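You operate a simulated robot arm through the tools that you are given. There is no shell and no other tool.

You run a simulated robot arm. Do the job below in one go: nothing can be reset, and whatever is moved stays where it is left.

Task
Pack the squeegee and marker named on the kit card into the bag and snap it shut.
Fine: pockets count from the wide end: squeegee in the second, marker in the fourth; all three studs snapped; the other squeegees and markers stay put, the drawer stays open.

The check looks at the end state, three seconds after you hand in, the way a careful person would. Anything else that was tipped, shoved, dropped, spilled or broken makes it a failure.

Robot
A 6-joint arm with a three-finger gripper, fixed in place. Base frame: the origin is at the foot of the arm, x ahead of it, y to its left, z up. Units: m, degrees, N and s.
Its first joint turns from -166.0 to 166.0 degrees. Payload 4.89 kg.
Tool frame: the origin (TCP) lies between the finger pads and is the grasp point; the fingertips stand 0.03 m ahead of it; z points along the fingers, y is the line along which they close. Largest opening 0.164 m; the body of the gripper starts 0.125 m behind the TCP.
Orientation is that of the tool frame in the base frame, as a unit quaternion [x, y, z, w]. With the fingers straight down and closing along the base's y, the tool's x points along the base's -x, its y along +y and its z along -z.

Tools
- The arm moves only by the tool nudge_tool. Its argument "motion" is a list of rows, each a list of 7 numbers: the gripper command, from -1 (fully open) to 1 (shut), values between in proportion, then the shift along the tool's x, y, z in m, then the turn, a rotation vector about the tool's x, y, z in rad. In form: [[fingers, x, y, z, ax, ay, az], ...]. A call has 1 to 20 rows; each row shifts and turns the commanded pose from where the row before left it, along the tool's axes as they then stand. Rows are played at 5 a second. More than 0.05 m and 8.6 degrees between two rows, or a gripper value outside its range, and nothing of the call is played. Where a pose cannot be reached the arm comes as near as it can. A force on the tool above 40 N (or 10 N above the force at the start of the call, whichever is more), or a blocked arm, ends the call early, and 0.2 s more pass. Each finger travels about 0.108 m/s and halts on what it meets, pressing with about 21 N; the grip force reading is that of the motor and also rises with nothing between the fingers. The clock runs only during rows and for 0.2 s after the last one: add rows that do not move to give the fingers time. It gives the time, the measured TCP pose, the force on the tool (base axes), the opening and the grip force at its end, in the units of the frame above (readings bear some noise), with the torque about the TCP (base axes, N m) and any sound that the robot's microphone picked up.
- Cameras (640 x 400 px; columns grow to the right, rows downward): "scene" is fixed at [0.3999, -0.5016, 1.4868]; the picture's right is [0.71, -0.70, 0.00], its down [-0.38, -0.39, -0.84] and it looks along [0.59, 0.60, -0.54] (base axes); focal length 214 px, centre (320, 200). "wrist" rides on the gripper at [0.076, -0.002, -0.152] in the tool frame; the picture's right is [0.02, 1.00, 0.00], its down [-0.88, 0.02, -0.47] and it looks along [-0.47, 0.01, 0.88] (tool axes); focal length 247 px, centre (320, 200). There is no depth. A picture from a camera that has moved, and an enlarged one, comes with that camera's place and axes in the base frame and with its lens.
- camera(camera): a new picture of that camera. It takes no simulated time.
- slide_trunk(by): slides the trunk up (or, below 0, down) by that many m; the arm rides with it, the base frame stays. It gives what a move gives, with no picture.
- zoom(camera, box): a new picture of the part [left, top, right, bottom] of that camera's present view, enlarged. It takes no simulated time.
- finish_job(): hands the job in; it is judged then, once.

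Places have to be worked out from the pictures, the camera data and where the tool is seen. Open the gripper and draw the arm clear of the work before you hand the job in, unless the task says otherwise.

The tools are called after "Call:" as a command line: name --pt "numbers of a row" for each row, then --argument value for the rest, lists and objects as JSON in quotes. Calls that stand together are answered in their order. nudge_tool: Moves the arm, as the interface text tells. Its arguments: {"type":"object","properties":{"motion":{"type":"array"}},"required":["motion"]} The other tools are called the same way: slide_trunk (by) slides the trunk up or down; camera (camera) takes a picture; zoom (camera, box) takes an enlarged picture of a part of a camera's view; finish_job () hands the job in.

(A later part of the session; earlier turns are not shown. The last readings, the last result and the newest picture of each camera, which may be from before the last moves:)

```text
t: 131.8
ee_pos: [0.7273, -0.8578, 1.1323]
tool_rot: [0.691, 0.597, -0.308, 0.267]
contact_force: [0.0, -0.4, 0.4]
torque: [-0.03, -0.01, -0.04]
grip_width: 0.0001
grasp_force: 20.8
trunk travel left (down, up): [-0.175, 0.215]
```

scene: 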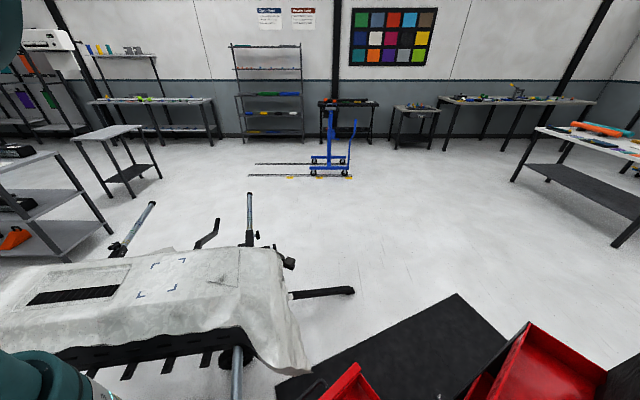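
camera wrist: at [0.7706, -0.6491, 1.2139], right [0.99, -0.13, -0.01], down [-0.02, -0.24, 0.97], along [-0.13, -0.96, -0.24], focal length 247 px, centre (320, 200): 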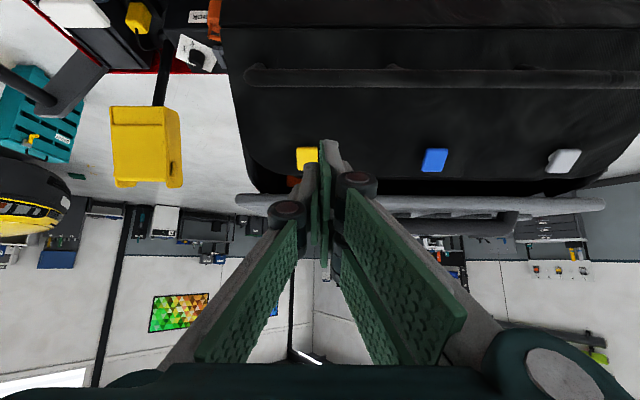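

No contact yet; I keep pressing forward in 3 mm steps.

Call:
nudge_tool --pt "1 0 0 0.003 0 0 0" --pt "1 0 0 0.003 0 0 0" --pt "1 0 0 0 0 0 0"

Call:
nudge_tool --pt "1 0 0 0.003 0 0 0" --pt "1 0 0 0.003 0 0 0" --pt "1 0 0 0 0 0 0"

Call:
zoom --camera "wrist" --box '[200, 80, 440, 260]'

```text
t: 132.7
ee_pos: [0.7261, -0.8627, 1.1295]
tool_rot: [0.692, 0.596, -0.309, 0.267]
contact_force: [0.1, 0.9, 0.9]
torque: [-0.01, 0.0, 0.0]
grip_width: 0.0002
grasp_force: 44.6
trunk travel left (down, up): [-0.175, 0.215]
```

```text
t: 133.6
ee_pos: [0.726, -0.8643, 1.1278]
tool_rot: [0.69, 0.597, -0.309, 0.268]
contact_force: [-4.9, 23.6, 22.4]
torque: [0.35, 0.21, -0.09]
grip_width: 0.0058
grasp_force: 45.1
trunk travel left (down, up): [-0.175, 0.215]
stopped in row 3: the force on the tool passed its limit at 40 N (the readings are from after the stop); the commanded pose is now the measured one
```

```text
2.22 times, centred on (320, 170) of wrist
camera zoom: at [0.7486, -0.7007, 1.1724], right [0.99, -0.13, -0.01], down [-0.02, -0.23, 0.97], along [-0.13, -0.96, -0.23], focal length 549 px, centre (320, 267)
```

zoom: 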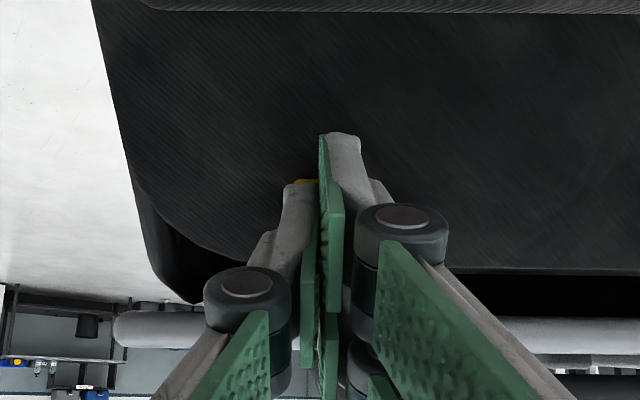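

The force limit (40 N) was reached with the tips starting to be wedged apart, and no click was heard. I back off and look at how the lid sits against the rim.

Call:
nudge_tool --pt "1 0 0 -0.02 0 0 0" --pt "1 0 0 -0.03 0 0 0" --pt "1 0 -0.03 -0.03 0 0 0" --pt "1 0 -0.04 -0.02 0 0 0" --pt "1 0 -0.04 0 0 0 0" --pt "1 0 0 0 0 0 0"

Call:
camera --camera "wrist"

Call:
zoom --camera "wrist" --box '[300, 40, 640, 260]'

```text
t: 135.0
ee_pos: [0.6278, -0.7753, 1.1927]
tool_rot: [0.691, 0.597, -0.308, 0.267]
contact_force: [-0.3, 0.9, 1.0]
torque: [0.03, -0.03, 0.11]
grip_width: 0.0002
grasp_force: 45.0
trunk travel left (down, up): [-0.175, 0.215]
```

```text
taken
camera wrist: at [0.65, -0.6125, 1.2375], right [0.99, -0.13, -0.01], down [-0.02, -0.23, 0.97], along [-0.13, -0.96, -0.23], focal length 247 px, centre (320, 200)
```

wrist: 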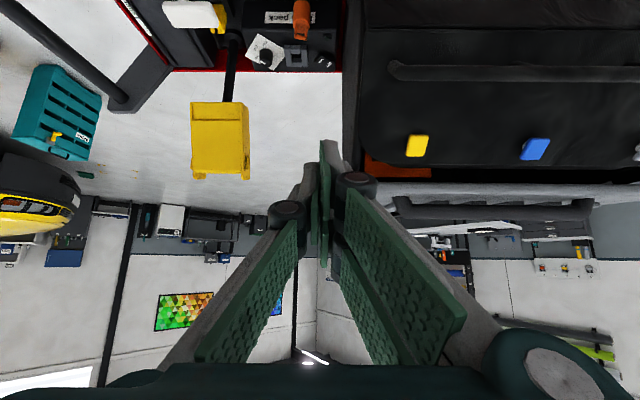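

```text
1.82 times, centred on (470, 150) of wrist
camera zoom: at [0.65, -0.6125, 1.2375], right [0.99, -0.13, -0.01], down [-0.02, -0.23, 0.97], along [-0.13, -0.96, -0.23], focal length 449 px, centre (47, 291)
```

zoom: 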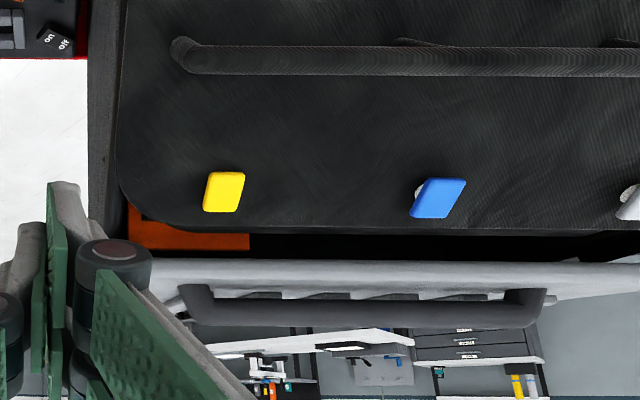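

Yellow's white post is not visible from here while blue's and grey's are, which may mean it moved in—or just the viewing angle. I shift further to -x to see all three knobs obliquely.

Call:
nudge_tool --pt "1 0 -0.045 0 0 0 0" --pt "1 0 -0.045 0 0 0 0" --pt "1 0 -0.045 0 0 0 0" --pt "1 0 0 0 0 0 0"

Call:
zoom --camera "wrist" --box '[380, 80, 640, 240]'

Call:
zoom --camera "wrist" --box '[440, 120, 560, 200]'

```text
t: 136.0
ee_pos: [0.4932, -0.755, 1.1913]
tool_rot: [0.691, 0.596, -0.309, 0.267]
contact_force: [-1.1, 0.3, 0.0]
torque: [-0.06, -0.13, 0.13]
grip_width: 0.0
grasp_force: 45.0
trunk travel left (down, up): [-0.175, 0.215]
```

```text
2.46 times, centred on (510, 160) of wrist
camera zoom: at [0.5151, -0.5925, 1.2366], right [0.99, -0.13, -0.01], down [-0.02, -0.23, 0.97], along [-0.13, -0.96, -0.23], focal length 608 px, centre (-148, 298)
```

zoom: 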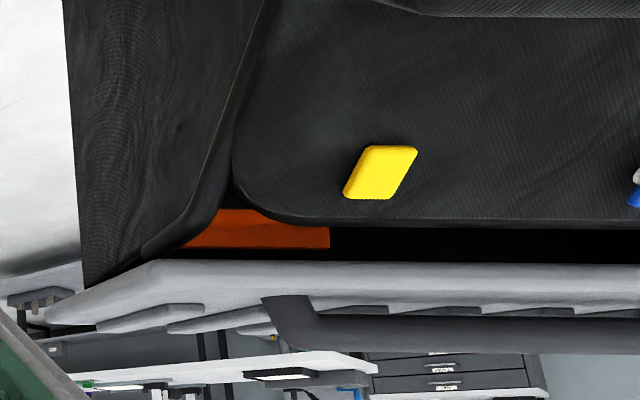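

```text
5.00 times, centred on (500, 160) of wrist
camera zoom: at [0.5151, -0.5925, 1.2366], right [0.99, -0.13, -0.01], down [-0.02, -0.23, 0.97], along [-0.13, -0.96, -0.23], focal length 1235 px, centre (-580, 400)
```

zoom: 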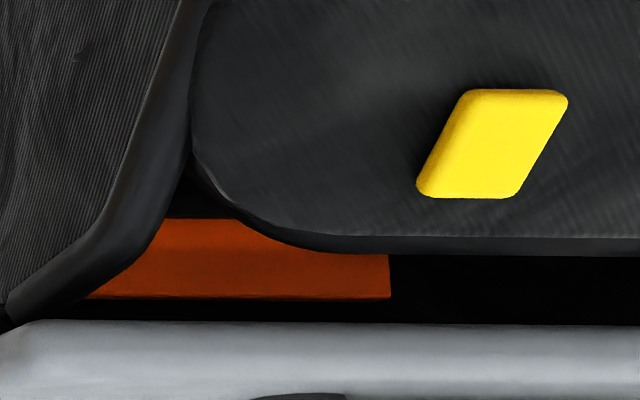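

From this oblique angle the yellow knob sits flush with no white post showing—it has gone in—while blue still shows its post. I go to the blue knob (≈(0.8545, -0.900, 1.113)) and press it the same way.

Call:
nudge_tool --pt "1 0 0.0419 0.002 0 0 0" --pt "1 0 0.0419 0.002 0 0 0" --pt "1 0 0.0419 0.002 0 0 0" --pt "1 0 0.0419 0.002 0 0 0" --pt "1 0 0.0419 0.002 0 0 0" --pt "1 0 0.0419 0.002 0 0 0" --pt "1 0 0.0419 0.002 0 0 0" --pt "1 0 0.0419 0.002 0 0 0" --pt "1 -0.0014 0.0415 0.002 0 0 0" --pt "1 0 0 0 0 0 0"

Call:
zoom --camera "wrist" --box '[200, 60, 440, 240]'

```text
t: 138.2
ee_pos: [0.8663, -0.8219, 1.1814]
tool_rot: [0.69, 0.597, -0.309, 0.267]
contact_force: [1.7, 0.1, -1.5]
torque: [-0.06, 0.08, -0.1]
grip_width: 0.0
grasp_force: 45.1
trunk travel left (down, up): [-0.175, 0.215]
```

```text
2.22 times, centred on (320, 150) of wrist
camera zoom: at [0.8879, -0.6603, 1.2251], right [0.99, -0.13, -0.02], down [-0.02, -0.24, 0.97], along [-0.13, -0.96, -0.24], focal length 549 px, centre (320, 311)
```

zoom: 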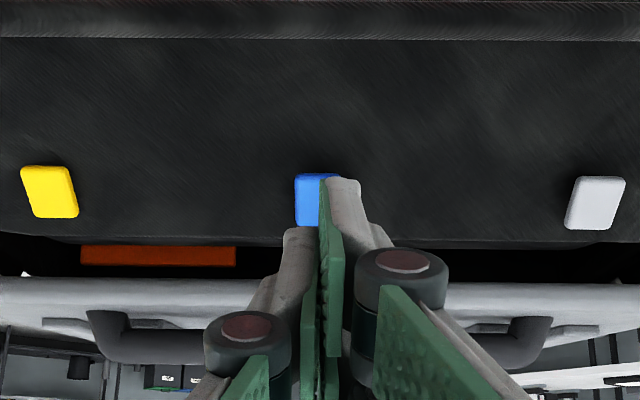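

Nearly centred on blue. I apply a 2–3 mm correction and approach.

Call:
nudge_tool --pt "1 -0.003 -0.002 0.03 0 0 0" --pt "1 0 0 0.03 0 0 0" --pt "1 0 0 0.006 0 0 0" --pt "1 0 0 0 0 0 0"

Call:
nudge_tool --pt "1 0 0 0.003 0 0 0" --pt "1 0 0 0.003 0 0 0" --pt "1 0 0 0 0 0 0"

Call:
nudge_tool --pt "1 0 0 0.003 0 0 0" --pt "1 0 0 0.003 0 0 0" --pt "1 0 0 0 0 0 0"

```text
t: 139.2
ee_pos: [0.8566, -0.8764, 1.1392]
tool_rot: [0.691, 0.597, -0.309, 0.267]
contact_force: [1.3, -1.1, -0.3]
torque: [0.0, 0.05, -0.02]
grip_width: 0.0
grasp_force: 45.2
trunk travel left (down, up): [-0.175, 0.215]
```

```text
t: 140.0
ee_pos: [0.8565, -0.8807, 1.1334]
tool_rot: [0.69, 0.598, -0.308, 0.268]
contact_force: [0.9, 2.2, 1.3]
torque: [0.07, -0.01, 0.02]
grip_width: 0.0
grasp_force: 45.0
trunk travel left (down, up): [-0.175, 0.215]
```

```text
t: 140.8
ee_pos: [0.8568, -0.8829, 1.1332]
tool_rot: [0.691, 0.597, -0.308, 0.268]
contact_force: [2.6, 13.5, 13.3]
torque: [0.29, -0.13, 0.12]
grip_width: 0.0001
grasp_force: 45.1
trunk travel left (down, up): [-0.175, 0.215]
```

19 N on the blue knob now, no click yet. I press further in 2 mm steps.

Call:
nudge_tool --pt "1 0 0 0.002 0 0 0" --pt "1 0 0 0.001 0 0 0" --pt "1 0 0 0 0 0 0"

Call:
nudge_tool --pt "1 0 0 0.002 0 0 0" --pt "1 0 0 0.001 0 0 0" --pt "1 0 0 0 0 0 0"

```text
t: 141.5
ee_pos: [0.8564, -0.8832, 1.1327]
tool_rot: [0.69, 0.597, -0.308, 0.268]
contact_force: [-5.5, 22.1, 20.9]
torque: [0.48, 0.18, 0.03]
grip_width: 0.0
grasp_force: 44.5
trunk travel left (down, up): [-0.175, 0.215]
stopped in row 3: the force on the tool passed its limit at 41 N (the readings are from after the stop); the commanded pose is now the measured one
```

```text
t: 142.0
ee_pos: [0.8574, -0.883, 1.1317]
tool_rot: [0.691, 0.597, -0.308, 0.267]
contact_force: [-7.7, 21.4, 23.0]
torque: [0.45, 0.22, -0.04]
grip_width: 0.0
grasp_force: 44.8
trunk travel left (down, up): [-0.175, 0.215]
stopped in row 2: the force on the tool passed its limit at 42 N (the readings are from after the stop); the commanded pose is now the measured one
```

40 N reached on blue without audible click. I back off and look obliquely at all three knobs.

Call:
nudge_tool --pt "1 0 0 -0.03 0 0 0" --pt "1 0 -0.03 -0.03 0 0 0" --pt "1 0 -0.045 -0.01 0 0 0" --pt "1 0 -0.045 0 0 0 0" --pt "1 0 -0.045 0 0 0 0" --pt "1 0 -0.045 0 0 0 0" --pt "1 0 0 0 0 0 0"

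Call:
zoom --camera "wrist" --box '[380, 80, 640, 240]'

Call:
camera --camera "wrist"

```text
t: 143.6
ee_pos: [0.653, -0.8023, 1.1772]
tool_rot: [0.691, 0.597, -0.309, 0.267]
contact_force: [-0.9, 0.0, 0.2]
torque: [0.07, -0.11, 0.07]
grip_width: 0.0
grasp_force: 45.5
trunk travel left (down, up): [-0.175, 0.215]
```

```text
2.46 times, centred on (510, 160) of wrist
camera zoom: at [0.6749, -0.6401, 1.222], right [0.99, -0.13, -0.02], down [-0.02, -0.24, 0.97], along [-0.13, -0.96, -0.24], focal length 608 px, centre (-148, 298)
```

zoom: 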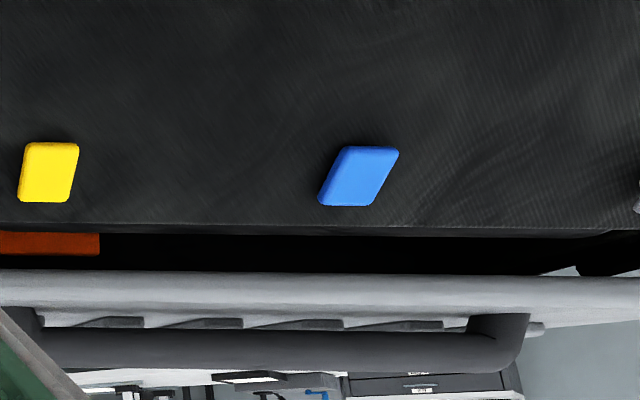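

```text
taken
camera wrist: at [0.6749, -0.6401, 1.222], right [0.99, -0.13, -0.02], down [-0.02, -0.24, 0.97], along [-0.13, -0.96, -0.24], focal length 247 px, centre (320, 200)
```

wrist: 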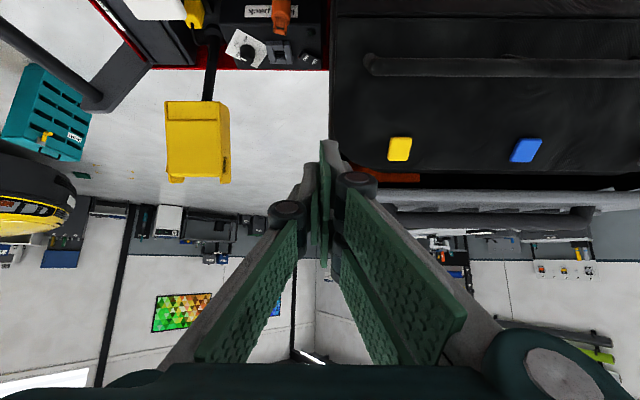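

Blue is flush now too (its white post is gone). Next the grey knob at ≈(0.983, -0.919, 1.112); I move to its standoff and check the reach.

Call:
nudge_tool --pt "1 0 0.043 -0.0016 0 0 0" --pt "1 0 0.043 -0.0016 0 0 0" --pt "1 0 0.043 -0.0016 0 0 0" --pt "1 0 0.043 -0.0016 0 0 0" --pt "1 0 0.043 -0.0016 0 0 0" --pt "1 0 0.043 -0.0016 0 0 0" --pt "1 0 0.043 -0.0016 0 0 0" --pt "1 0 0.043 -0.0016 0 0 0" --pt "1 0 0 0 0 0 0"

Call:
zoom --camera "wrist" --box '[200, 60, 440, 240]'

```text
t: 145.6
ee_pos: [0.9991, -0.844, 1.1841]
tool_rot: [0.69, 0.598, -0.307, 0.267]
contact_force: [0.9, -0.4, -0.9]
torque: [-0.12, 0.1, -0.09]
grip_width: 0.0
grasp_force: 44.6
trunk travel left (down, up): [-0.175, 0.215]
```

```text
2.22 times, centred on (320, 150) of wrist
camera zoom: at [1.0211, -0.6811, 1.2291], right [0.99, -0.13, -0.02], down [-0.01, -0.24, 0.97], along [-0.13, -0.96, -0.24], focal length 549 px, centre (320, 311)
```

zoom: 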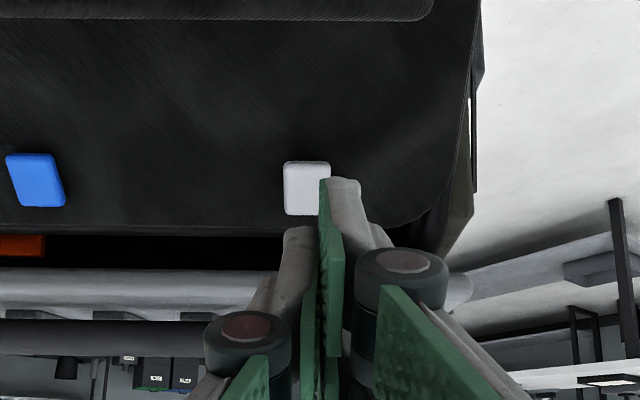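

Reach is fine. The grey knob is 8 mm to the side; I correct and approach it.

Call:
nudge_tool --pt "1 0.003 -0.008 0.03 0 0 0" --pt "1 0 0 0.03 0 0 0" --pt "1 0 0 0.006 0 0 0" --pt "1 0 0 0 0 0 0"

Call:
zoom --camera "wrist" --box '[200, 80, 440, 260]'

Call:
nudge_tool --pt "1 0 0 0.003 0 0 0" --pt "1 0 0 0.003 0 0 0" --pt "1 0 0 0 0 0 0"

```text
t: 146.6
ee_pos: [0.9828, -0.8886, 1.1366]
tool_rot: [0.69, 0.598, -0.308, 0.267]
contact_force: [0.2, -0.2, -0.2]
torque: [-0.02, 0.05, -0.04]
grip_width: 0.0
grasp_force: 44.9
trunk travel left (down, up): [-0.175, 0.215]
```

```text
2.22 times, centred on (320, 170) of wrist
camera zoom: at [1.0052, -0.7259, 1.1827], right [0.99, -0.13, -0.02], down [-0.02, -0.24, 0.97], along [-0.13, -0.96, -0.24], focal length 549 px, centre (320, 267)
```

zoom: 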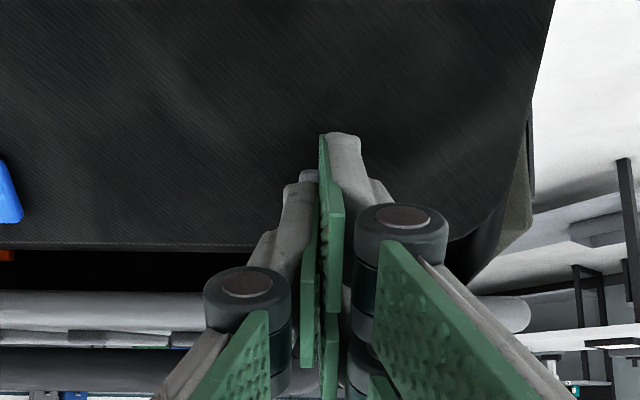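

```text
t: 147.4
ee_pos: [0.9831, -0.8925, 1.1337]
tool_rot: [0.691, 0.598, -0.308, 0.267]
contact_force: [0.6, 1.5, 0.9]
torque: [0.05, -0.02, 0.03]
grip_width: 0.0
grasp_force: 44.9
trunk travel left (down, up): [-0.175, 0.215]
```

Light contact begins on grey. I press on in small steps.

Call:
nudge_tool --pt "1 0 0 0.003 0 0 0" --pt "1 0 0 0.003 0 0 0" --pt "1 0 0 0 0 0 0"

Call:
nudge_tool --pt "1 0 0 0.003 0 0 0" --pt "1 0 0 0.002 0 0 0" --pt "1 0 0 0 0 0 0"

```text
t: 148.2
ee_pos: [0.9819, -0.896, 1.132]
tool_rot: [0.69, 0.598, -0.307, 0.268]
contact_force: [-0.1, 9.2, 6.8]
torque: [0.17, -0.02, 0.04]
grip_width: 0.0059
grasp_force: 44.9
trunk travel left (down, up): [-0.175, 0.215]
```

```text
t: 148.8
ee_pos: [0.9829, -0.8971, 1.13]
tool_rot: [0.689, 0.599, -0.308, 0.268]
contact_force: [-6.3, 21.4, 19.7]
torque: [0.39, 0.13, -0.05]
grip_width: 0.0058
grasp_force: 44.8
trunk travel left (down, up): [-0.175, 0.215]
stopped in row 3: the force on the tool passed its limit at 41 N (the readings are from after the stop); the commanded pose is now the measured one
```

Grey also reached ~40 N. I back away and inspect all three knobs obliquely.

Call:
nudge_tool --pt "1 0 0 -0.03 0 0 0" --pt "1 0 -0.02 -0.035 0 0 0" --pt "1 0 -0.045 -0.01 0 0 0" --pt "1 0 -0.045 0 0 0 0" --pt "1 0 -0.045 0 0 0 0" --pt "1 0 -0.045 0 0 0 0" --pt "1 0 0 0 0 0 0"

Call:
camera --camera "wrist"

Call:
zoom --camera "wrist" --box '[360, 80, 640, 240]'

```text
t: 150.4
ee_pos: [0.7913, -0.8159, 1.1809]
tool_rot: [0.69, 0.598, -0.308, 0.267]
contact_force: [-1.1, 0.0, 0.2]
torque: [0.04, -0.09, 0.1]
grip_width: 0.0001
grasp_force: 44.7
trunk travel left (down, up): [-0.175, 0.215]
```

```text
taken
camera wrist: at [0.814, -0.6533, 1.2254], right [0.99, -0.13, -0.02], down [-0.01, -0.24, 0.97], along [-0.13, -0.96, -0.24], focal length 247 px, centre (320, 200)
```

wrist: 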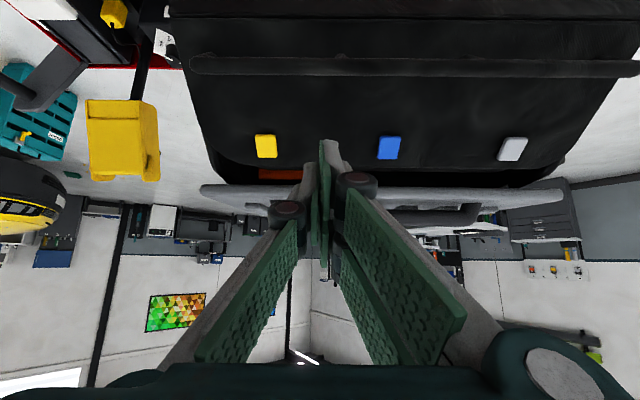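

```text
2.29 times, centred on (500, 160) of wrist
camera zoom: at [0.814, -0.6533, 1.2254], right [0.99, -0.13, -0.02], down [-0.01, -0.24, 0.97], along [-0.13, -0.96, -0.24], focal length 564 px, centre (-91, 291)
```

zoom: 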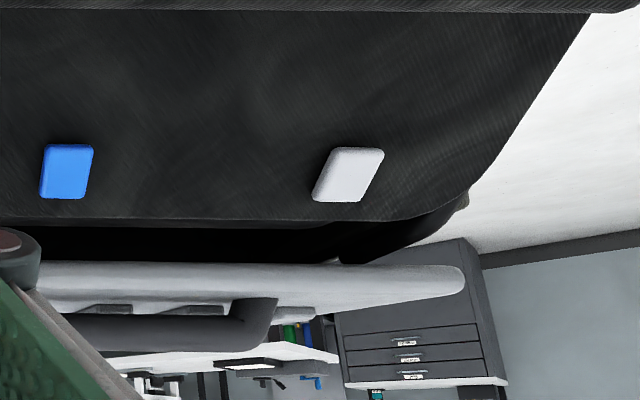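

All three knobs now sit flush. As a check that the lid is really held, I'll re-cage the rail and tug very gently; first I return to the tool-down, heading -8° pose.

Call:
nudge_tool --pt "1 0.0027 -0.002 -0.0365 0 0 0" --pt "1 0.0027 -0.002 -0.0365 0 0 0" --pt "1 0.0027 -0.002 -0.0365 0 0 0" --pt "1 0.0027 -0.002 -0.0365 0 0 0" --pt "1 0 0 0 0 0.14 0" --pt "1 0 0 0 0 0.14 0" --pt "1 0 0 0 0 0.14 0" --pt "1 0 0 0 0 0.14 0" --pt "1 0 0 0 0 0.14 0" --pt "1 0 0 0 0 0.14 0"

Call:
nudge_tool --pt "0.8 0 0 0 0 0 -0.1428" --pt "0.6 0 0 0 0 0 -0.1428" --pt "0.45 0 0 0 0 0 -0.1428" --pt "0.45 0 0 0 0 0 -0.1428" --pt "0.45 0 0 0 0 0 -0.1428" --pt "0.45 0 0 0 0 0 -0.1428" --pt "0.45 0 0 0 0 0 -0.1428" --pt "0.45 0 0 0 0 0 -0.1428" --pt "0.45 0 0 0 0 0 -0.1428" --pt "0.45 0 0 0 0 0 -0.1428" --pt "0.45 0 0 0 0 0 -0.1428" --pt "0.45 0 0 0 0 0 0"

Call:
camera --camera "wrist"

```text
t: 152.6
ee_pos: [0.8029, -0.6988, 1.2679]
tool_rot: [0.755, 0.655, 0.001, 0.0]
contact_force: [0.2, 2.7, 0.8]
torque: [-0.26, 0.02, -0.02]
grip_width: 0.0
grasp_force: 44.9
trunk travel left (down, up): [-0.175, 0.215]
```

```text
t: 155.2
ee_pos: [0.8004, -0.7011, 1.2663]
tool_rot: [0.07, 0.998, 0.0, 0.0]
contact_force: [-1.0, 0.2, -0.3]
torque: [-0.02, -0.01, 0.01]
grip_width: 0.0455
grasp_force: 0.0
trunk travel left (down, up): [-0.175, 0.215]
```

```text
taken
camera wrist: at [0.7252, -0.6913, 1.4191], right [0.12, 0.99, 0.0], down [0.87, -0.11, 0.47], along [0.47, -0.06, -0.88], focal length 247 px, centre (320, 200)
```

wrist: 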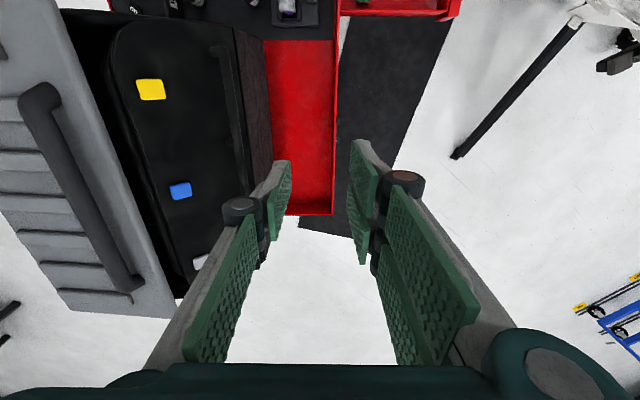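

I zoom from above on the closed lid, the knobs and the gap at its upper edge before touching the rail.

Call:
zoom --camera "wrist" --box '[60, 10, 300, 200]'

Call:
zoom --camera "wrist" --box '[90, 60, 190, 130]'

Call:
zoom --camera "wrist" --box '[120, 160, 250, 290]'

```text
2.11 times, centred on (180, 105) of wrist
camera zoom: at [0.7252, -0.6913, 1.4191], right [0.12, 0.99, 0.0], down [0.87, -0.11, 0.47], along [0.47, -0.06, -0.88], focal length 520 px, centre (615, 400)
```

zoom: 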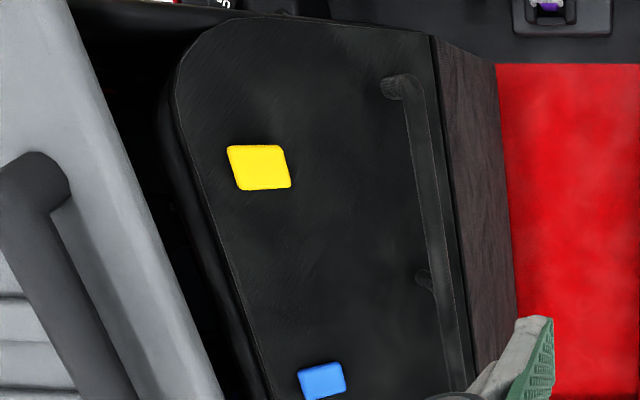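

```text
5.71 times, centred on (140, 95) of wrist
camera zoom: at [0.7252, -0.6913, 1.4191], right [0.12, 0.99, 0.0], down [0.87, -0.11, 0.47], along [0.47, -0.06, -0.88], focal length 1411 px, centre (1349, 800)
```

zoom: 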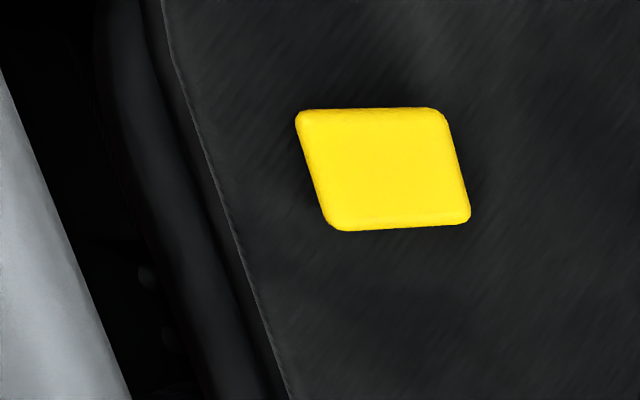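

```text
3.08 times, centred on (185, 225) of wrist
camera zoom: at [0.7252, -0.6913, 1.4191], right [0.12, 0.99, 0.0], down [0.87, -0.11, 0.47], along [0.47, -0.06, -0.88], focal length 760 px, centre (735, 123)
```

zoom: 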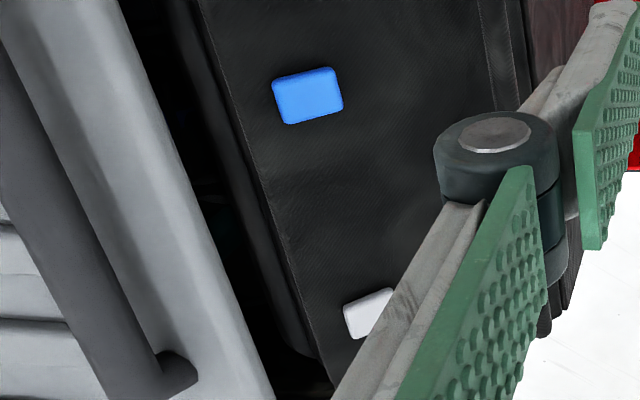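

From above, the flap edge lies right on the black padded rim bar and all knob posts have vanished. I lower the open fingers around the rail for a gentle tug test.

Call:
nudge_tool --pt "0.45 0.0053 -0.0389 0.012 0 0 0" --pt "0.45 0.0053 -0.0389 0.012 0 0 0" --pt "0.45 0.0053 -0.0389 0.012 0 0 0" --pt "0.45 0 0 0.04 0 0 0" --pt "0.45 0 0 0.035 0 0 0" --pt "0.45 0 0 0 0 0 0"

Call:
camera --camera "wrist"

Call:
zoom --camera "wrist" --box '[200, 60, 440, 260]'

```text
t: 156.6
ee_pos: [0.7685, -0.8145, 1.155]
tool_rot: [0.072, 0.997, -0.001, 0.0]
contact_force: [0.6, -0.3, 0.0]
torque: [-0.01, 0.03, -0.03]
grip_width: 0.0451
grasp_force: 0.1
trunk travel left (down, up): [-0.175, 0.215]
```

```text
taken
camera wrist: at [0.6923, -0.8059, 1.3081], right [0.12, 0.99, 0.0], down [0.87, -0.11, 0.47], along [0.47, -0.06, -0.88], focal length 247 px, centre (320, 200)
```

wrist: 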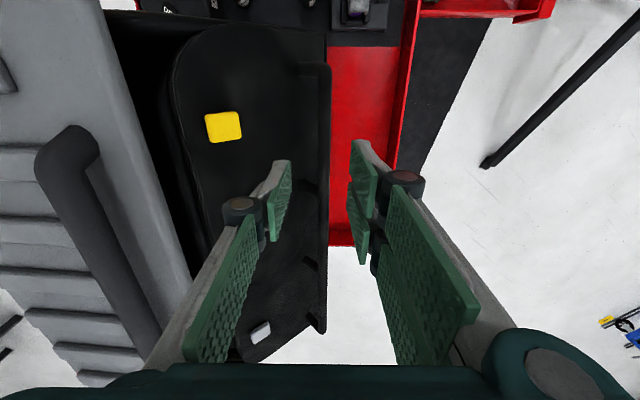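

```text
2.00 times, centred on (320, 160) of wrist
camera zoom: at [0.6923, -0.8059, 1.3081], right [0.12, 0.99, 0.0], down [0.87, -0.11, 0.47], along [0.47, -0.06, -0.88], focal length 494 px, centre (320, 280)
```

zoom: 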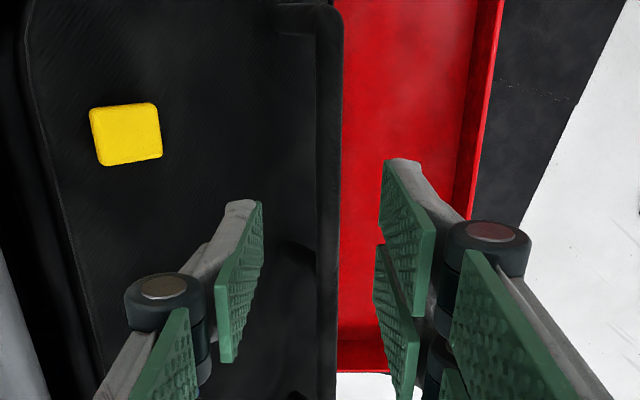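

Aligned over the rail. I lower 60 mm around it and then pull toward +y in small amounts while watching the force.

Call:
nudge_tool --pt "0.45 0 0 0.03 0 0 0" --pt "0.45 0 0 0.03 0 0 0" --pt "0.45 0 0 0 0 0 0"

Call:
nudge_tool --pt "0.45 0 0.007 0 0 0 0" --pt "0.45 0 0.006 0 0 0 0" --pt "0.45 0 0 0 0 0 0"

Call:
zoom --camera "wrist" --box '[200, 60, 440, 260]'

```text
t: 157.4
ee_pos: [0.768, -0.8152, 1.0946]
tool_rot: [0.072, 0.997, 0.0, 0.0]
contact_force: [-0.6, 0.3, 0.1]
torque: [0.05, 0.04, 0.02]
grip_width: 0.045
grasp_force: 0.0
trunk travel left (down, up): [-0.175, 0.215]
```

```text
t: 158.2
ee_pos: [0.771, -0.8022, 1.094]
tool_rot: [0.071, 0.997, 0.0, 0.0]
contact_force: [0.5, -0.6, 0.6]
torque: [-0.03, 0.0, 0.0]
grip_width: 0.045
grasp_force: 0.0
trunk travel left (down, up): [-0.175, 0.215]
```

```text
2.00 times, centred on (320, 160) of wrist
camera zoom: at [0.695, -0.7925, 1.2481], right [0.12, 0.99, 0.0], down [0.87, -0.11, 0.47], along [0.47, -0.06, -0.88], focal length 494 px, centre (320, 280)
```

zoom: 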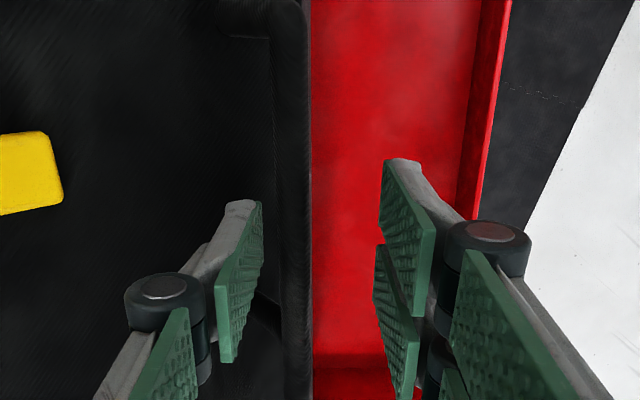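

The rail is about 5 mm from the inner pad. I continue the pull in 3 mm increments.

Call:
nudge_tool --pt "0.45 0 0.004 0 0 0 0" --pt "0.45 0 0 0 0 0 0"

Call:
nudge_tool --pt "0.45 0 0.003 0 0 0 0" --pt "0.45 0 0 0 0 0 0"

Call:
zoom --camera "wrist" --box '[200, 60, 440, 260]'

```text
t: 158.8
ee_pos: [0.7704, -0.7974, 1.0956]
tool_rot: [0.072, 0.997, 0.0, 0.0]
contact_force: [0.3, 0.2, -0.6]
torque: [0.05, 0.02, 0.02]
grip_width: 0.0452
grasp_force: 0.0
trunk travel left (down, up): [-0.175, 0.215]
```

```text
t: 159.4
ee_pos: [0.7723, -0.7938, 1.0962]
tool_rot: [0.072, 0.997, 0.0, 0.0]
contact_force: [-0.6, -0.4, 0.0]
torque: [0.06, -0.02, 0.02]
grip_width: 0.0451
grasp_force: 0.0
trunk travel left (down, up): [-0.175, 0.215]
```

```text
2.00 times, centred on (320, 160) of wrist
camera zoom: at [0.6959, -0.785, 1.2485], right [0.12, 0.99, 0.0], down [0.87, -0.11, 0.47], along [0.47, -0.06, -0.88], focal length 494 px, centre (320, 280)
```

zoom: 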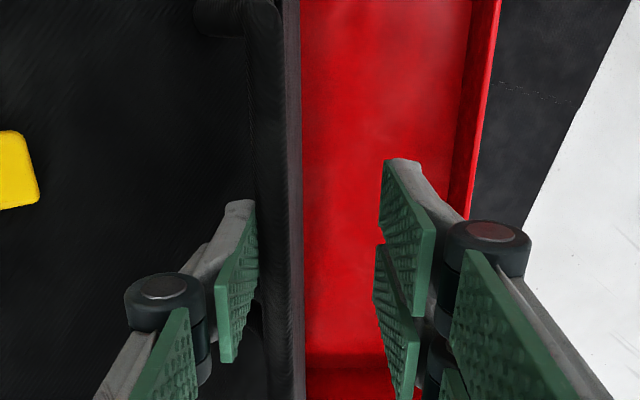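

Just about touching. I pull 2 mm more at a time.

Call:
nudge_tool --pt "0.45 0 0.002 0 0 0 0" --pt "0.45 0 0 0 0 0 0"

Call:
nudge_tool --pt "0.45 0 0.002 0 0 0 0" --pt "0.45 0 0 0 0 0 0"

Call:
nudge_tool --pt "0.45 0 0.002 0 0 0 0" --pt "0.45 0 0 0 0 0 0"

Call:
zoom --camera "wrist" --box '[200, 60, 440, 260]'

```text
t: 160.0
ee_pos: [0.7712, -0.7903, 1.0956]
tool_rot: [0.071, 0.997, 0.0, 0.0]
contact_force: [0.4, 0.3, 0.8]
torque: [0.03, 0.0, 0.02]
grip_width: 0.045
grasp_force: 0.2
trunk travel left (down, up): [-0.175, 0.215]
```

```text
t: 160.6
ee_pos: [0.772, -0.7899, 1.0954]
tool_rot: [0.072, 0.997, 0.0, 0.0]
contact_force: [0.4, -1.1, 0.8]
torque: [-0.05, -0.01, -0.05]
grip_width: 0.0452
grasp_force: 0.0
trunk travel left (down, up): [-0.175, 0.215]
```

```text
t: 161.2
ee_pos: [0.7734, -0.7873, 1.0964]
tool_rot: [0.072, 0.997, 0.0, 0.0]
contact_force: [0.5, 0.6, 0.1]
torque: [0.05, -0.02, 0.01]
grip_width: 0.0452
grasp_force: 0.0
trunk travel left (down, up): [-0.175, 0.215]
```

```text
2.00 times, centred on (320, 160) of wrist
camera zoom: at [0.6972, -0.7787, 1.2484], right [0.12, 0.99, 0.0], down [0.87, -0.11, 0.47], along [0.47, -0.06, -0.88], focal length 494 px, centre (320, 280)
```

zoom: 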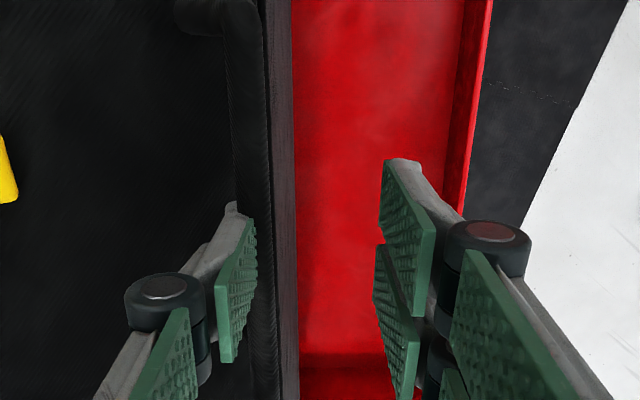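

The rail seems to pass the inner pad without any force, so the fingertips are probably just above it. I zoom in to see.

Call:
zoom --camera "wrist" --box '[250, 120, 350, 220]'

Call:
camera --camera "wrist"

```text
4.00 times, centred on (300, 170) of wrist
camera zoom: at [0.6972, -0.7787, 1.2484], right [0.12, 0.99, 0.0], down [0.87, -0.11, 0.47], along [0.47, -0.06, -0.88], focal length 988 px, centre (400, 320)
```

zoom: 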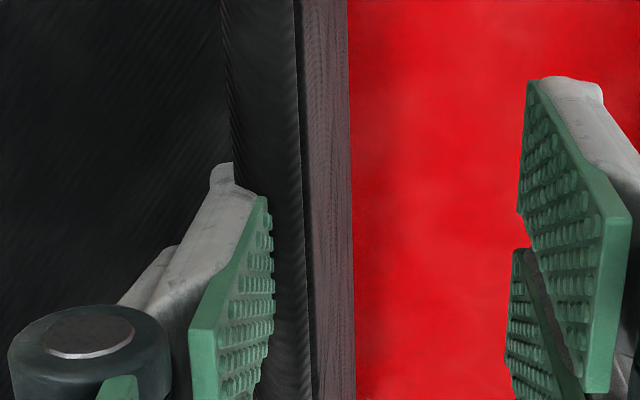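

```text
taken
camera wrist: at [0.6972, -0.7787, 1.2484], right [0.12, 0.99, 0.0], down [0.87, -0.11, 0.47], along [0.47, -0.06, -0.88], focal length 247 px, centre (320, 200)
```

wrist: 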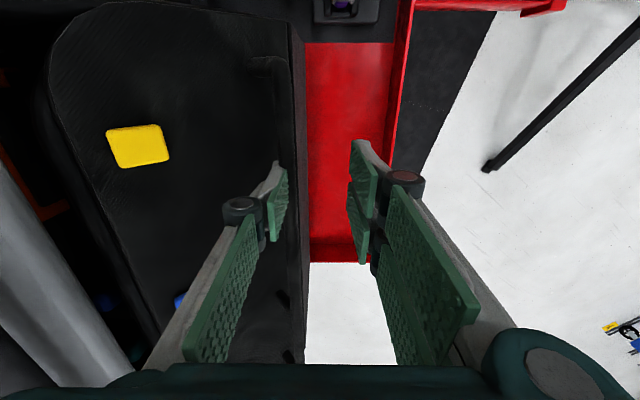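

The fingertips were just above the rail (it is a bit lower than estimated). I re-centre over it, narrow to 30 mm, and go 18 mm lower before tugging.

Call:
nudge_tool --pt "0.45 0 -0.01 0 0 0 0" --pt "0.55 0 -0.011 0 0 0 0" --pt "0.63 0 0 0 0 0 0" --pt "0.63 0 0 0.01 0 0 0" --pt "0.63 0 0 0.008 0 0 0" --pt "0.63 0 0 0 0 0 0"

Call:
zoom --camera "wrist" --box '[250, 120, 390, 240]'

```text
t: 162.6
ee_pos: [0.7695, -0.8085, 1.0773]
tool_rot: [0.072, 0.997, 0.0, 0.0]
contact_force: [-1.3, 0.7, 8.1]
torque: [-0.17, -0.05, 0.01]
grip_width: 0.0321
grasp_force: 0.1
trunk travel left (down, up): [-0.175, 0.215]
```

```text
3.33 times, centred on (320, 180) of wrist
camera zoom: at [0.6936, -0.8005, 1.2302], right [0.12, 0.99, 0.0], down [0.87, -0.11, 0.47], along [0.47, -0.06, -0.88], focal length 823 px, centre (320, 267)
```

zoom: 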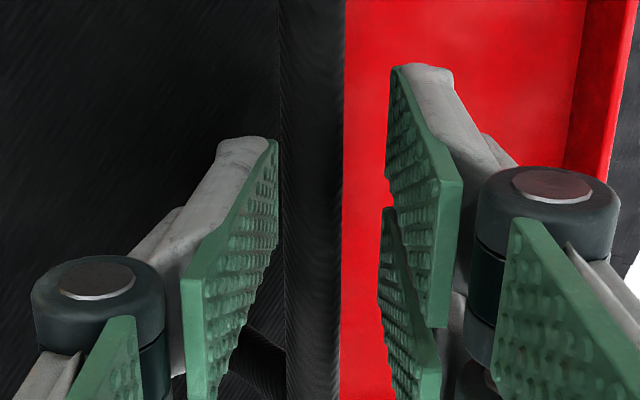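

The inner tip touches the flap (8 N), so I raise 4 mm, then pull toward +y in small steps.

Call:
nudge_tool --pt "0.63 0 0 -0.004 0 0 0" --pt "0.63 0 0.004 0 0 0 0" --pt "0.63 0 0 0 0 0 0"

Call:
nudge_tool --pt "0.63 0 0.003 0 0 0 0" --pt "0.63 0 0 0 0 0 0"

Call:
nudge_tool --pt "0.63 0 0.003 0 0 0 0" --pt "0.63 0 0 0 0 0 0"

Call:
zoom --camera "wrist" --box '[250, 120, 390, 240]'

```text
t: 163.4
ee_pos: [0.7693, -0.8053, 1.0815]
tool_rot: [0.072, 0.997, 0.001, -0.001]
contact_force: [-0.6, -0.5, 0.8]
torque: [0.01, -0.02, 0.01]
grip_width: 0.0301
grasp_force: 0.0
trunk travel left (down, up): [-0.175, 0.215]
```

```text
t: 164.0
ee_pos: [0.7715, -0.8024, 1.0807]
tool_rot: [0.072, 0.997, 0.0, 0.0]
contact_force: [-0.9, -0.4, 0.2]
torque: [0.0, -0.02, 0.04]
grip_width: 0.0303
grasp_force: 0.0
trunk travel left (down, up): [-0.175, 0.215]
```

```text
t: 164.6
ee_pos: [0.771, -0.8005, 1.0815]
tool_rot: [0.071, 0.997, 0.0, 0.0]
contact_force: [0.1, 0.0, 0.7]
torque: [-0.02, 0.02, 0.0]
grip_width: 0.0302
grasp_force: 0.0
trunk travel left (down, up): [-0.175, 0.215]
```

```text
3.33 times, centred on (320, 180) of wrist
camera zoom: at [0.6952, -0.7908, 1.2335], right [0.12, 0.99, 0.0], down [0.87, -0.11, 0.47], along [0.47, -0.06, -0.88], focal length 823 px, centre (320, 267)
```

zoom: 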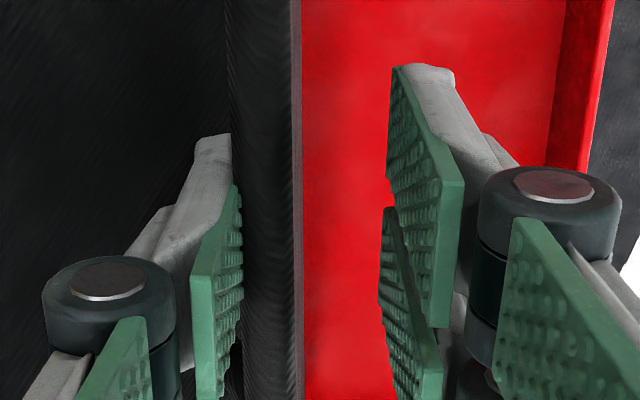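

Rail next to the inner pad, still no force. I continue pulling in 3 mm steps and watch for either force or lid motion.

Call:
nudge_tool --pt "0.63 0 0.003 0 0 0 0" --pt "0.63 0 0 0 0 0 0"

Call:
nudge_tool --pt "0.63 0 0.003 0 0 0 0" --pt "0.63 0 0 0 0 0 0"

Call:
camera --camera "wrist"

Call:
zoom --camera "wrist" --box '[250, 120, 390, 240]'

```text
t: 165.2
ee_pos: [0.7713, -0.7966, 1.0813]
tool_rot: [0.071, 0.997, 0.0, 0.0]
contact_force: [-0.5, 0.4, -0.2]
torque: [0.02, 0.04, 0.01]
grip_width: 0.0305
grasp_force: 0.1
trunk travel left (down, up): [-0.175, 0.215]
```

```text
t: 165.8
ee_pos: [0.7702, -0.7928, 1.0812]
tool_rot: [0.072, 0.997, 0.0, 0.0]
contact_force: [0.2, -0.3, 0.0]
torque: [-0.01, 0.01, 0.01]
grip_width: 0.0303
grasp_force: 0.0
trunk travel left (down, up): [-0.175, 0.215]
```

```text
taken
camera wrist: at [0.6961, -0.7847, 1.2338], right [0.12, 0.99, 0.0], down [0.87, -0.11, 0.47], along [0.47, -0.06, -0.88], focal length 247 px, centre (320, 200)
```

wrist: 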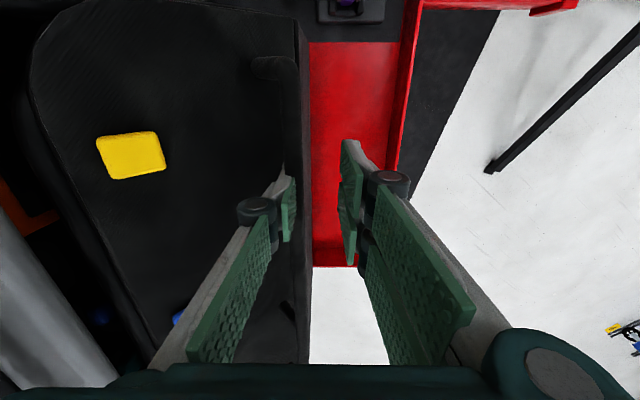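

```text
3.33 times, centred on (320, 180) of wrist
camera zoom: at [0.6961, -0.7847, 1.2338], right [0.12, 0.99, 0.0], down [0.87, -0.11, 0.47], along [0.47, -0.06, -0.88], focal length 823 px, centre (320, 267)
```

zoom: 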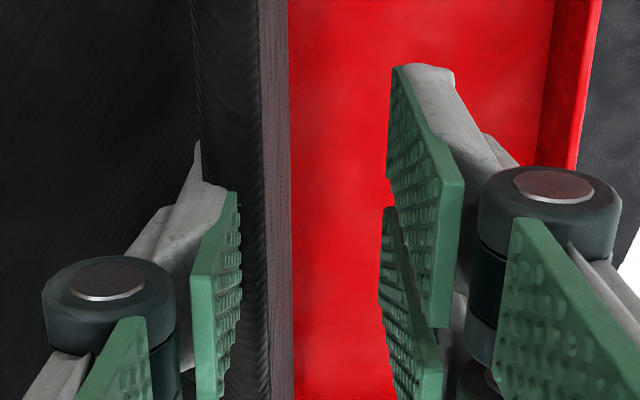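

Visually the tip now overlaps the rail edge with no force reading, so I can't conclude yet; I pull a few millimetres more, step by step.

Call:
nudge_tool --pt "0.63 0 0.003 0 0 0 0" --pt "0.63 0 0 0 0 0 0"

Call:
nudge_tool --pt "0.63 0 0.003 0 0 0 0" --pt "0.63 0 0 0 0 0 0"

Call:
zoom --camera "wrist" --box '[220, 100, 380, 240]'

```text
t: 166.4
ee_pos: [0.7729, -0.7885, 1.0817]
tool_rot: [0.072, 0.997, 0.0, 0.0]
contact_force: [-0.1, 0.5, -0.3]
torque: [0.03, 0.0, 0.05]
grip_width: 0.0303
grasp_force: 0.0
trunk travel left (down, up): [-0.175, 0.215]
```

```text
t: 167.0
ee_pos: [0.7728, -0.7871, 1.0819]
tool_rot: [0.072, 0.997, 0.0, -0.001]
contact_force: [0.7, 0.0, -0.2]
torque: [0.0, 0.02, -0.02]
grip_width: 0.0301
grasp_force: 0.0
trunk travel left (down, up): [-0.175, 0.215]
```

```text
2.86 times, centred on (300, 170) of wrist
camera zoom: at [0.697, -0.7784, 1.2341], right [0.12, 0.99, 0.0], down [0.87, -0.11, 0.47], along [0.47, -0.06, -0.88], focal length 706 px, centre (377, 286)
```

zoom: 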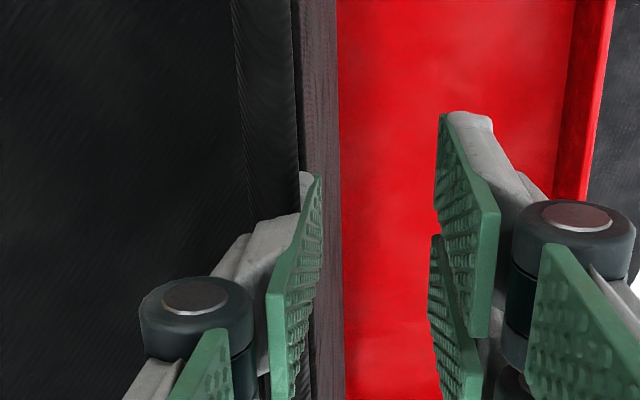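

The inner finger passed the rail with no reaction at all, so that finger gives no information here. I move up, close the fingers and probe the rail from above instead.

Call:
nudge_tool --pt "0.63 0 0 -0.03 0 0 0" --pt "0.63 0 0 -0.04 0 0 0" --pt "1 0 0 -0.01 0 0 0" --pt "1 0 -0.0235 0 0 0 0" --pt "1 0 0 0 0 0 0"

Call:
camera --camera "wrist"

Call:
zoom --camera "wrist" --box '[200, 40, 440, 220]'

```text
t: 168.2
ee_pos: [0.7698, -0.8114, 1.1628]
tool_rot: [0.072, 0.997, 0.0, 0.0]
contact_force: [-0.4, -0.9, 0.4]
torque: [0.07, 0.0, 0.0]
grip_width: 0.0003
grasp_force: 21.2
trunk travel left (down, up): [-0.175, 0.215]
```

```text
taken
camera wrist: at [0.6936, -0.8021, 1.3142], right [0.12, 0.99, 0.0], down [0.87, -0.11, 0.47], along [0.47, -0.06, -0.88], focal length 247 px, centre (320, 200)
```

wrist: 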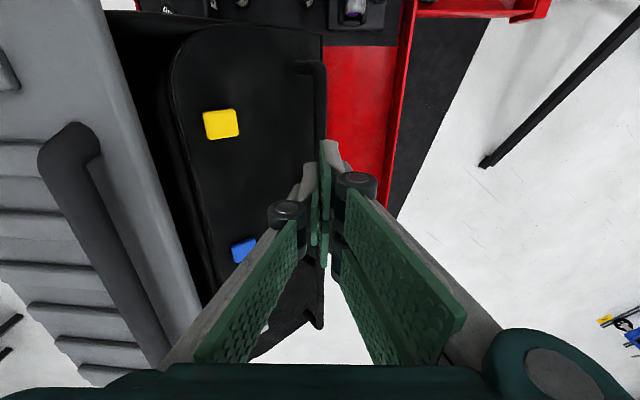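

```text
2.22 times, centred on (320, 130) of wrist
camera zoom: at [0.6936, -0.8021, 1.3142], right [0.12, 0.99, 0.0], down [0.87, -0.11, 0.47], along [0.47, -0.06, -0.88], focal length 549 px, centre (320, 356)
```

zoom: 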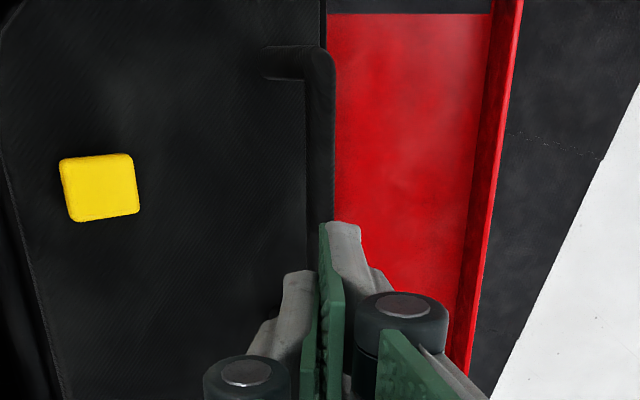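

Closed tips are right above the rail (tip z≈1.133). I descend carefully in small steps to feel it.

Call:
nudge_tool --pt "1 0 0 0.015 0 0 0" --pt "1 0 0 0 0 0 0"

Call:
nudge_tool --pt "1 0 0 0.006 0 0 0" --pt "1 0 0 0.006 0 0 0" --pt "1 0 0 0 0 0 0"

Call:
nudge_tool --pt "1 0 0 0.006 0 0 0" --pt "1 0 0 0.006 0 0 0" --pt "1 0 0 0 0 0 0"

```text
t: 168.8
ee_pos: [0.7693, -0.8097, 1.1456]
tool_rot: [0.071, 0.997, 0.0, 0.0]
contact_force: [0.8, 0.1, 0.6]
torque: [-0.01, -0.03, 0.01]
grip_width: 0.0
grasp_force: 20.9
trunk travel left (down, up): [-0.175, 0.215]
```

```text
t: 169.6
ee_pos: [0.769, -0.8102, 1.1343]
tool_rot: [0.072, 0.997, 0.0, 0.0]
contact_force: [-0.5, -0.2, -0.1]
torque: [0.05, 0.0, 0.01]
grip_width: 0.0002
grasp_force: 21.5
trunk travel left (down, up): [-0.175, 0.215]
```

```text
t: 170.4
ee_pos: [0.7695, -0.811, 1.123]
tool_rot: [0.071, 0.997, 0.0, 0.0]
contact_force: [0.0, 0.1, -0.5]
torque: [0.01, -0.02, -0.01]
grip_width: 0.0
grasp_force: 21.0
trunk travel left (down, up): [-0.175, 0.215]
```

Still free with tips at z≈1.093. I continue.

Call:
nudge_tool --pt "1 0 0 0.006 0 0 0" --pt "1 0 0 0 0 0 0"

Call:
nudge_tool --pt "1 0 0 0.006 0 0 0" --pt "1 0 0 0 0 0 0"

Call:
zoom --camera "wrist" --box '[240, 60, 400, 220]'

```text
t: 171.0
ee_pos: [0.7691, -0.8097, 1.1165]
tool_rot: [0.071, 0.997, 0.0, 0.0]
contact_force: [0.1, -0.4, 0.0]
torque: [0.05, -0.01, 0.0]
grip_width: 0.0
grasp_force: 21.3
trunk travel left (down, up): [-0.175, 0.215]
```

```text
t: 171.6
ee_pos: [0.77, -0.8093, 1.1095]
tool_rot: [0.072, 0.997, 0.0, 0.0]
contact_force: [0.3, -0.9, 0.0]
torque: [0.0, 0.01, -0.03]
grip_width: 0.0001
grasp_force: 20.6
trunk travel left (down, up): [-0.175, 0.215]
```

```text
2.50 times, centred on (320, 140) of wrist
camera zoom: at [0.6933, -0.8007, 1.2623], right [0.12, 0.99, 0.0], down [0.87, -0.11, 0.47], along [0.47, -0.06, -0.88], focal length 617 px, centre (320, 350)
```

zoom: 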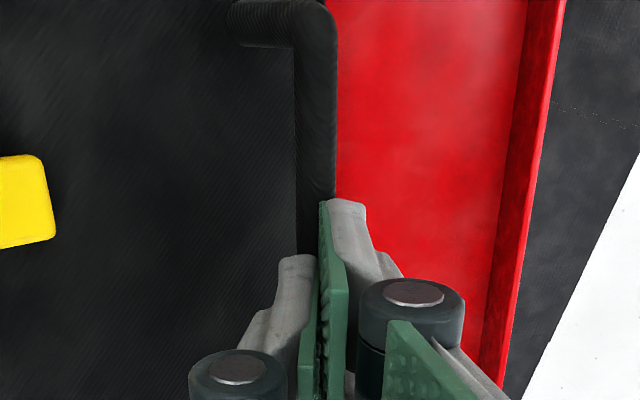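

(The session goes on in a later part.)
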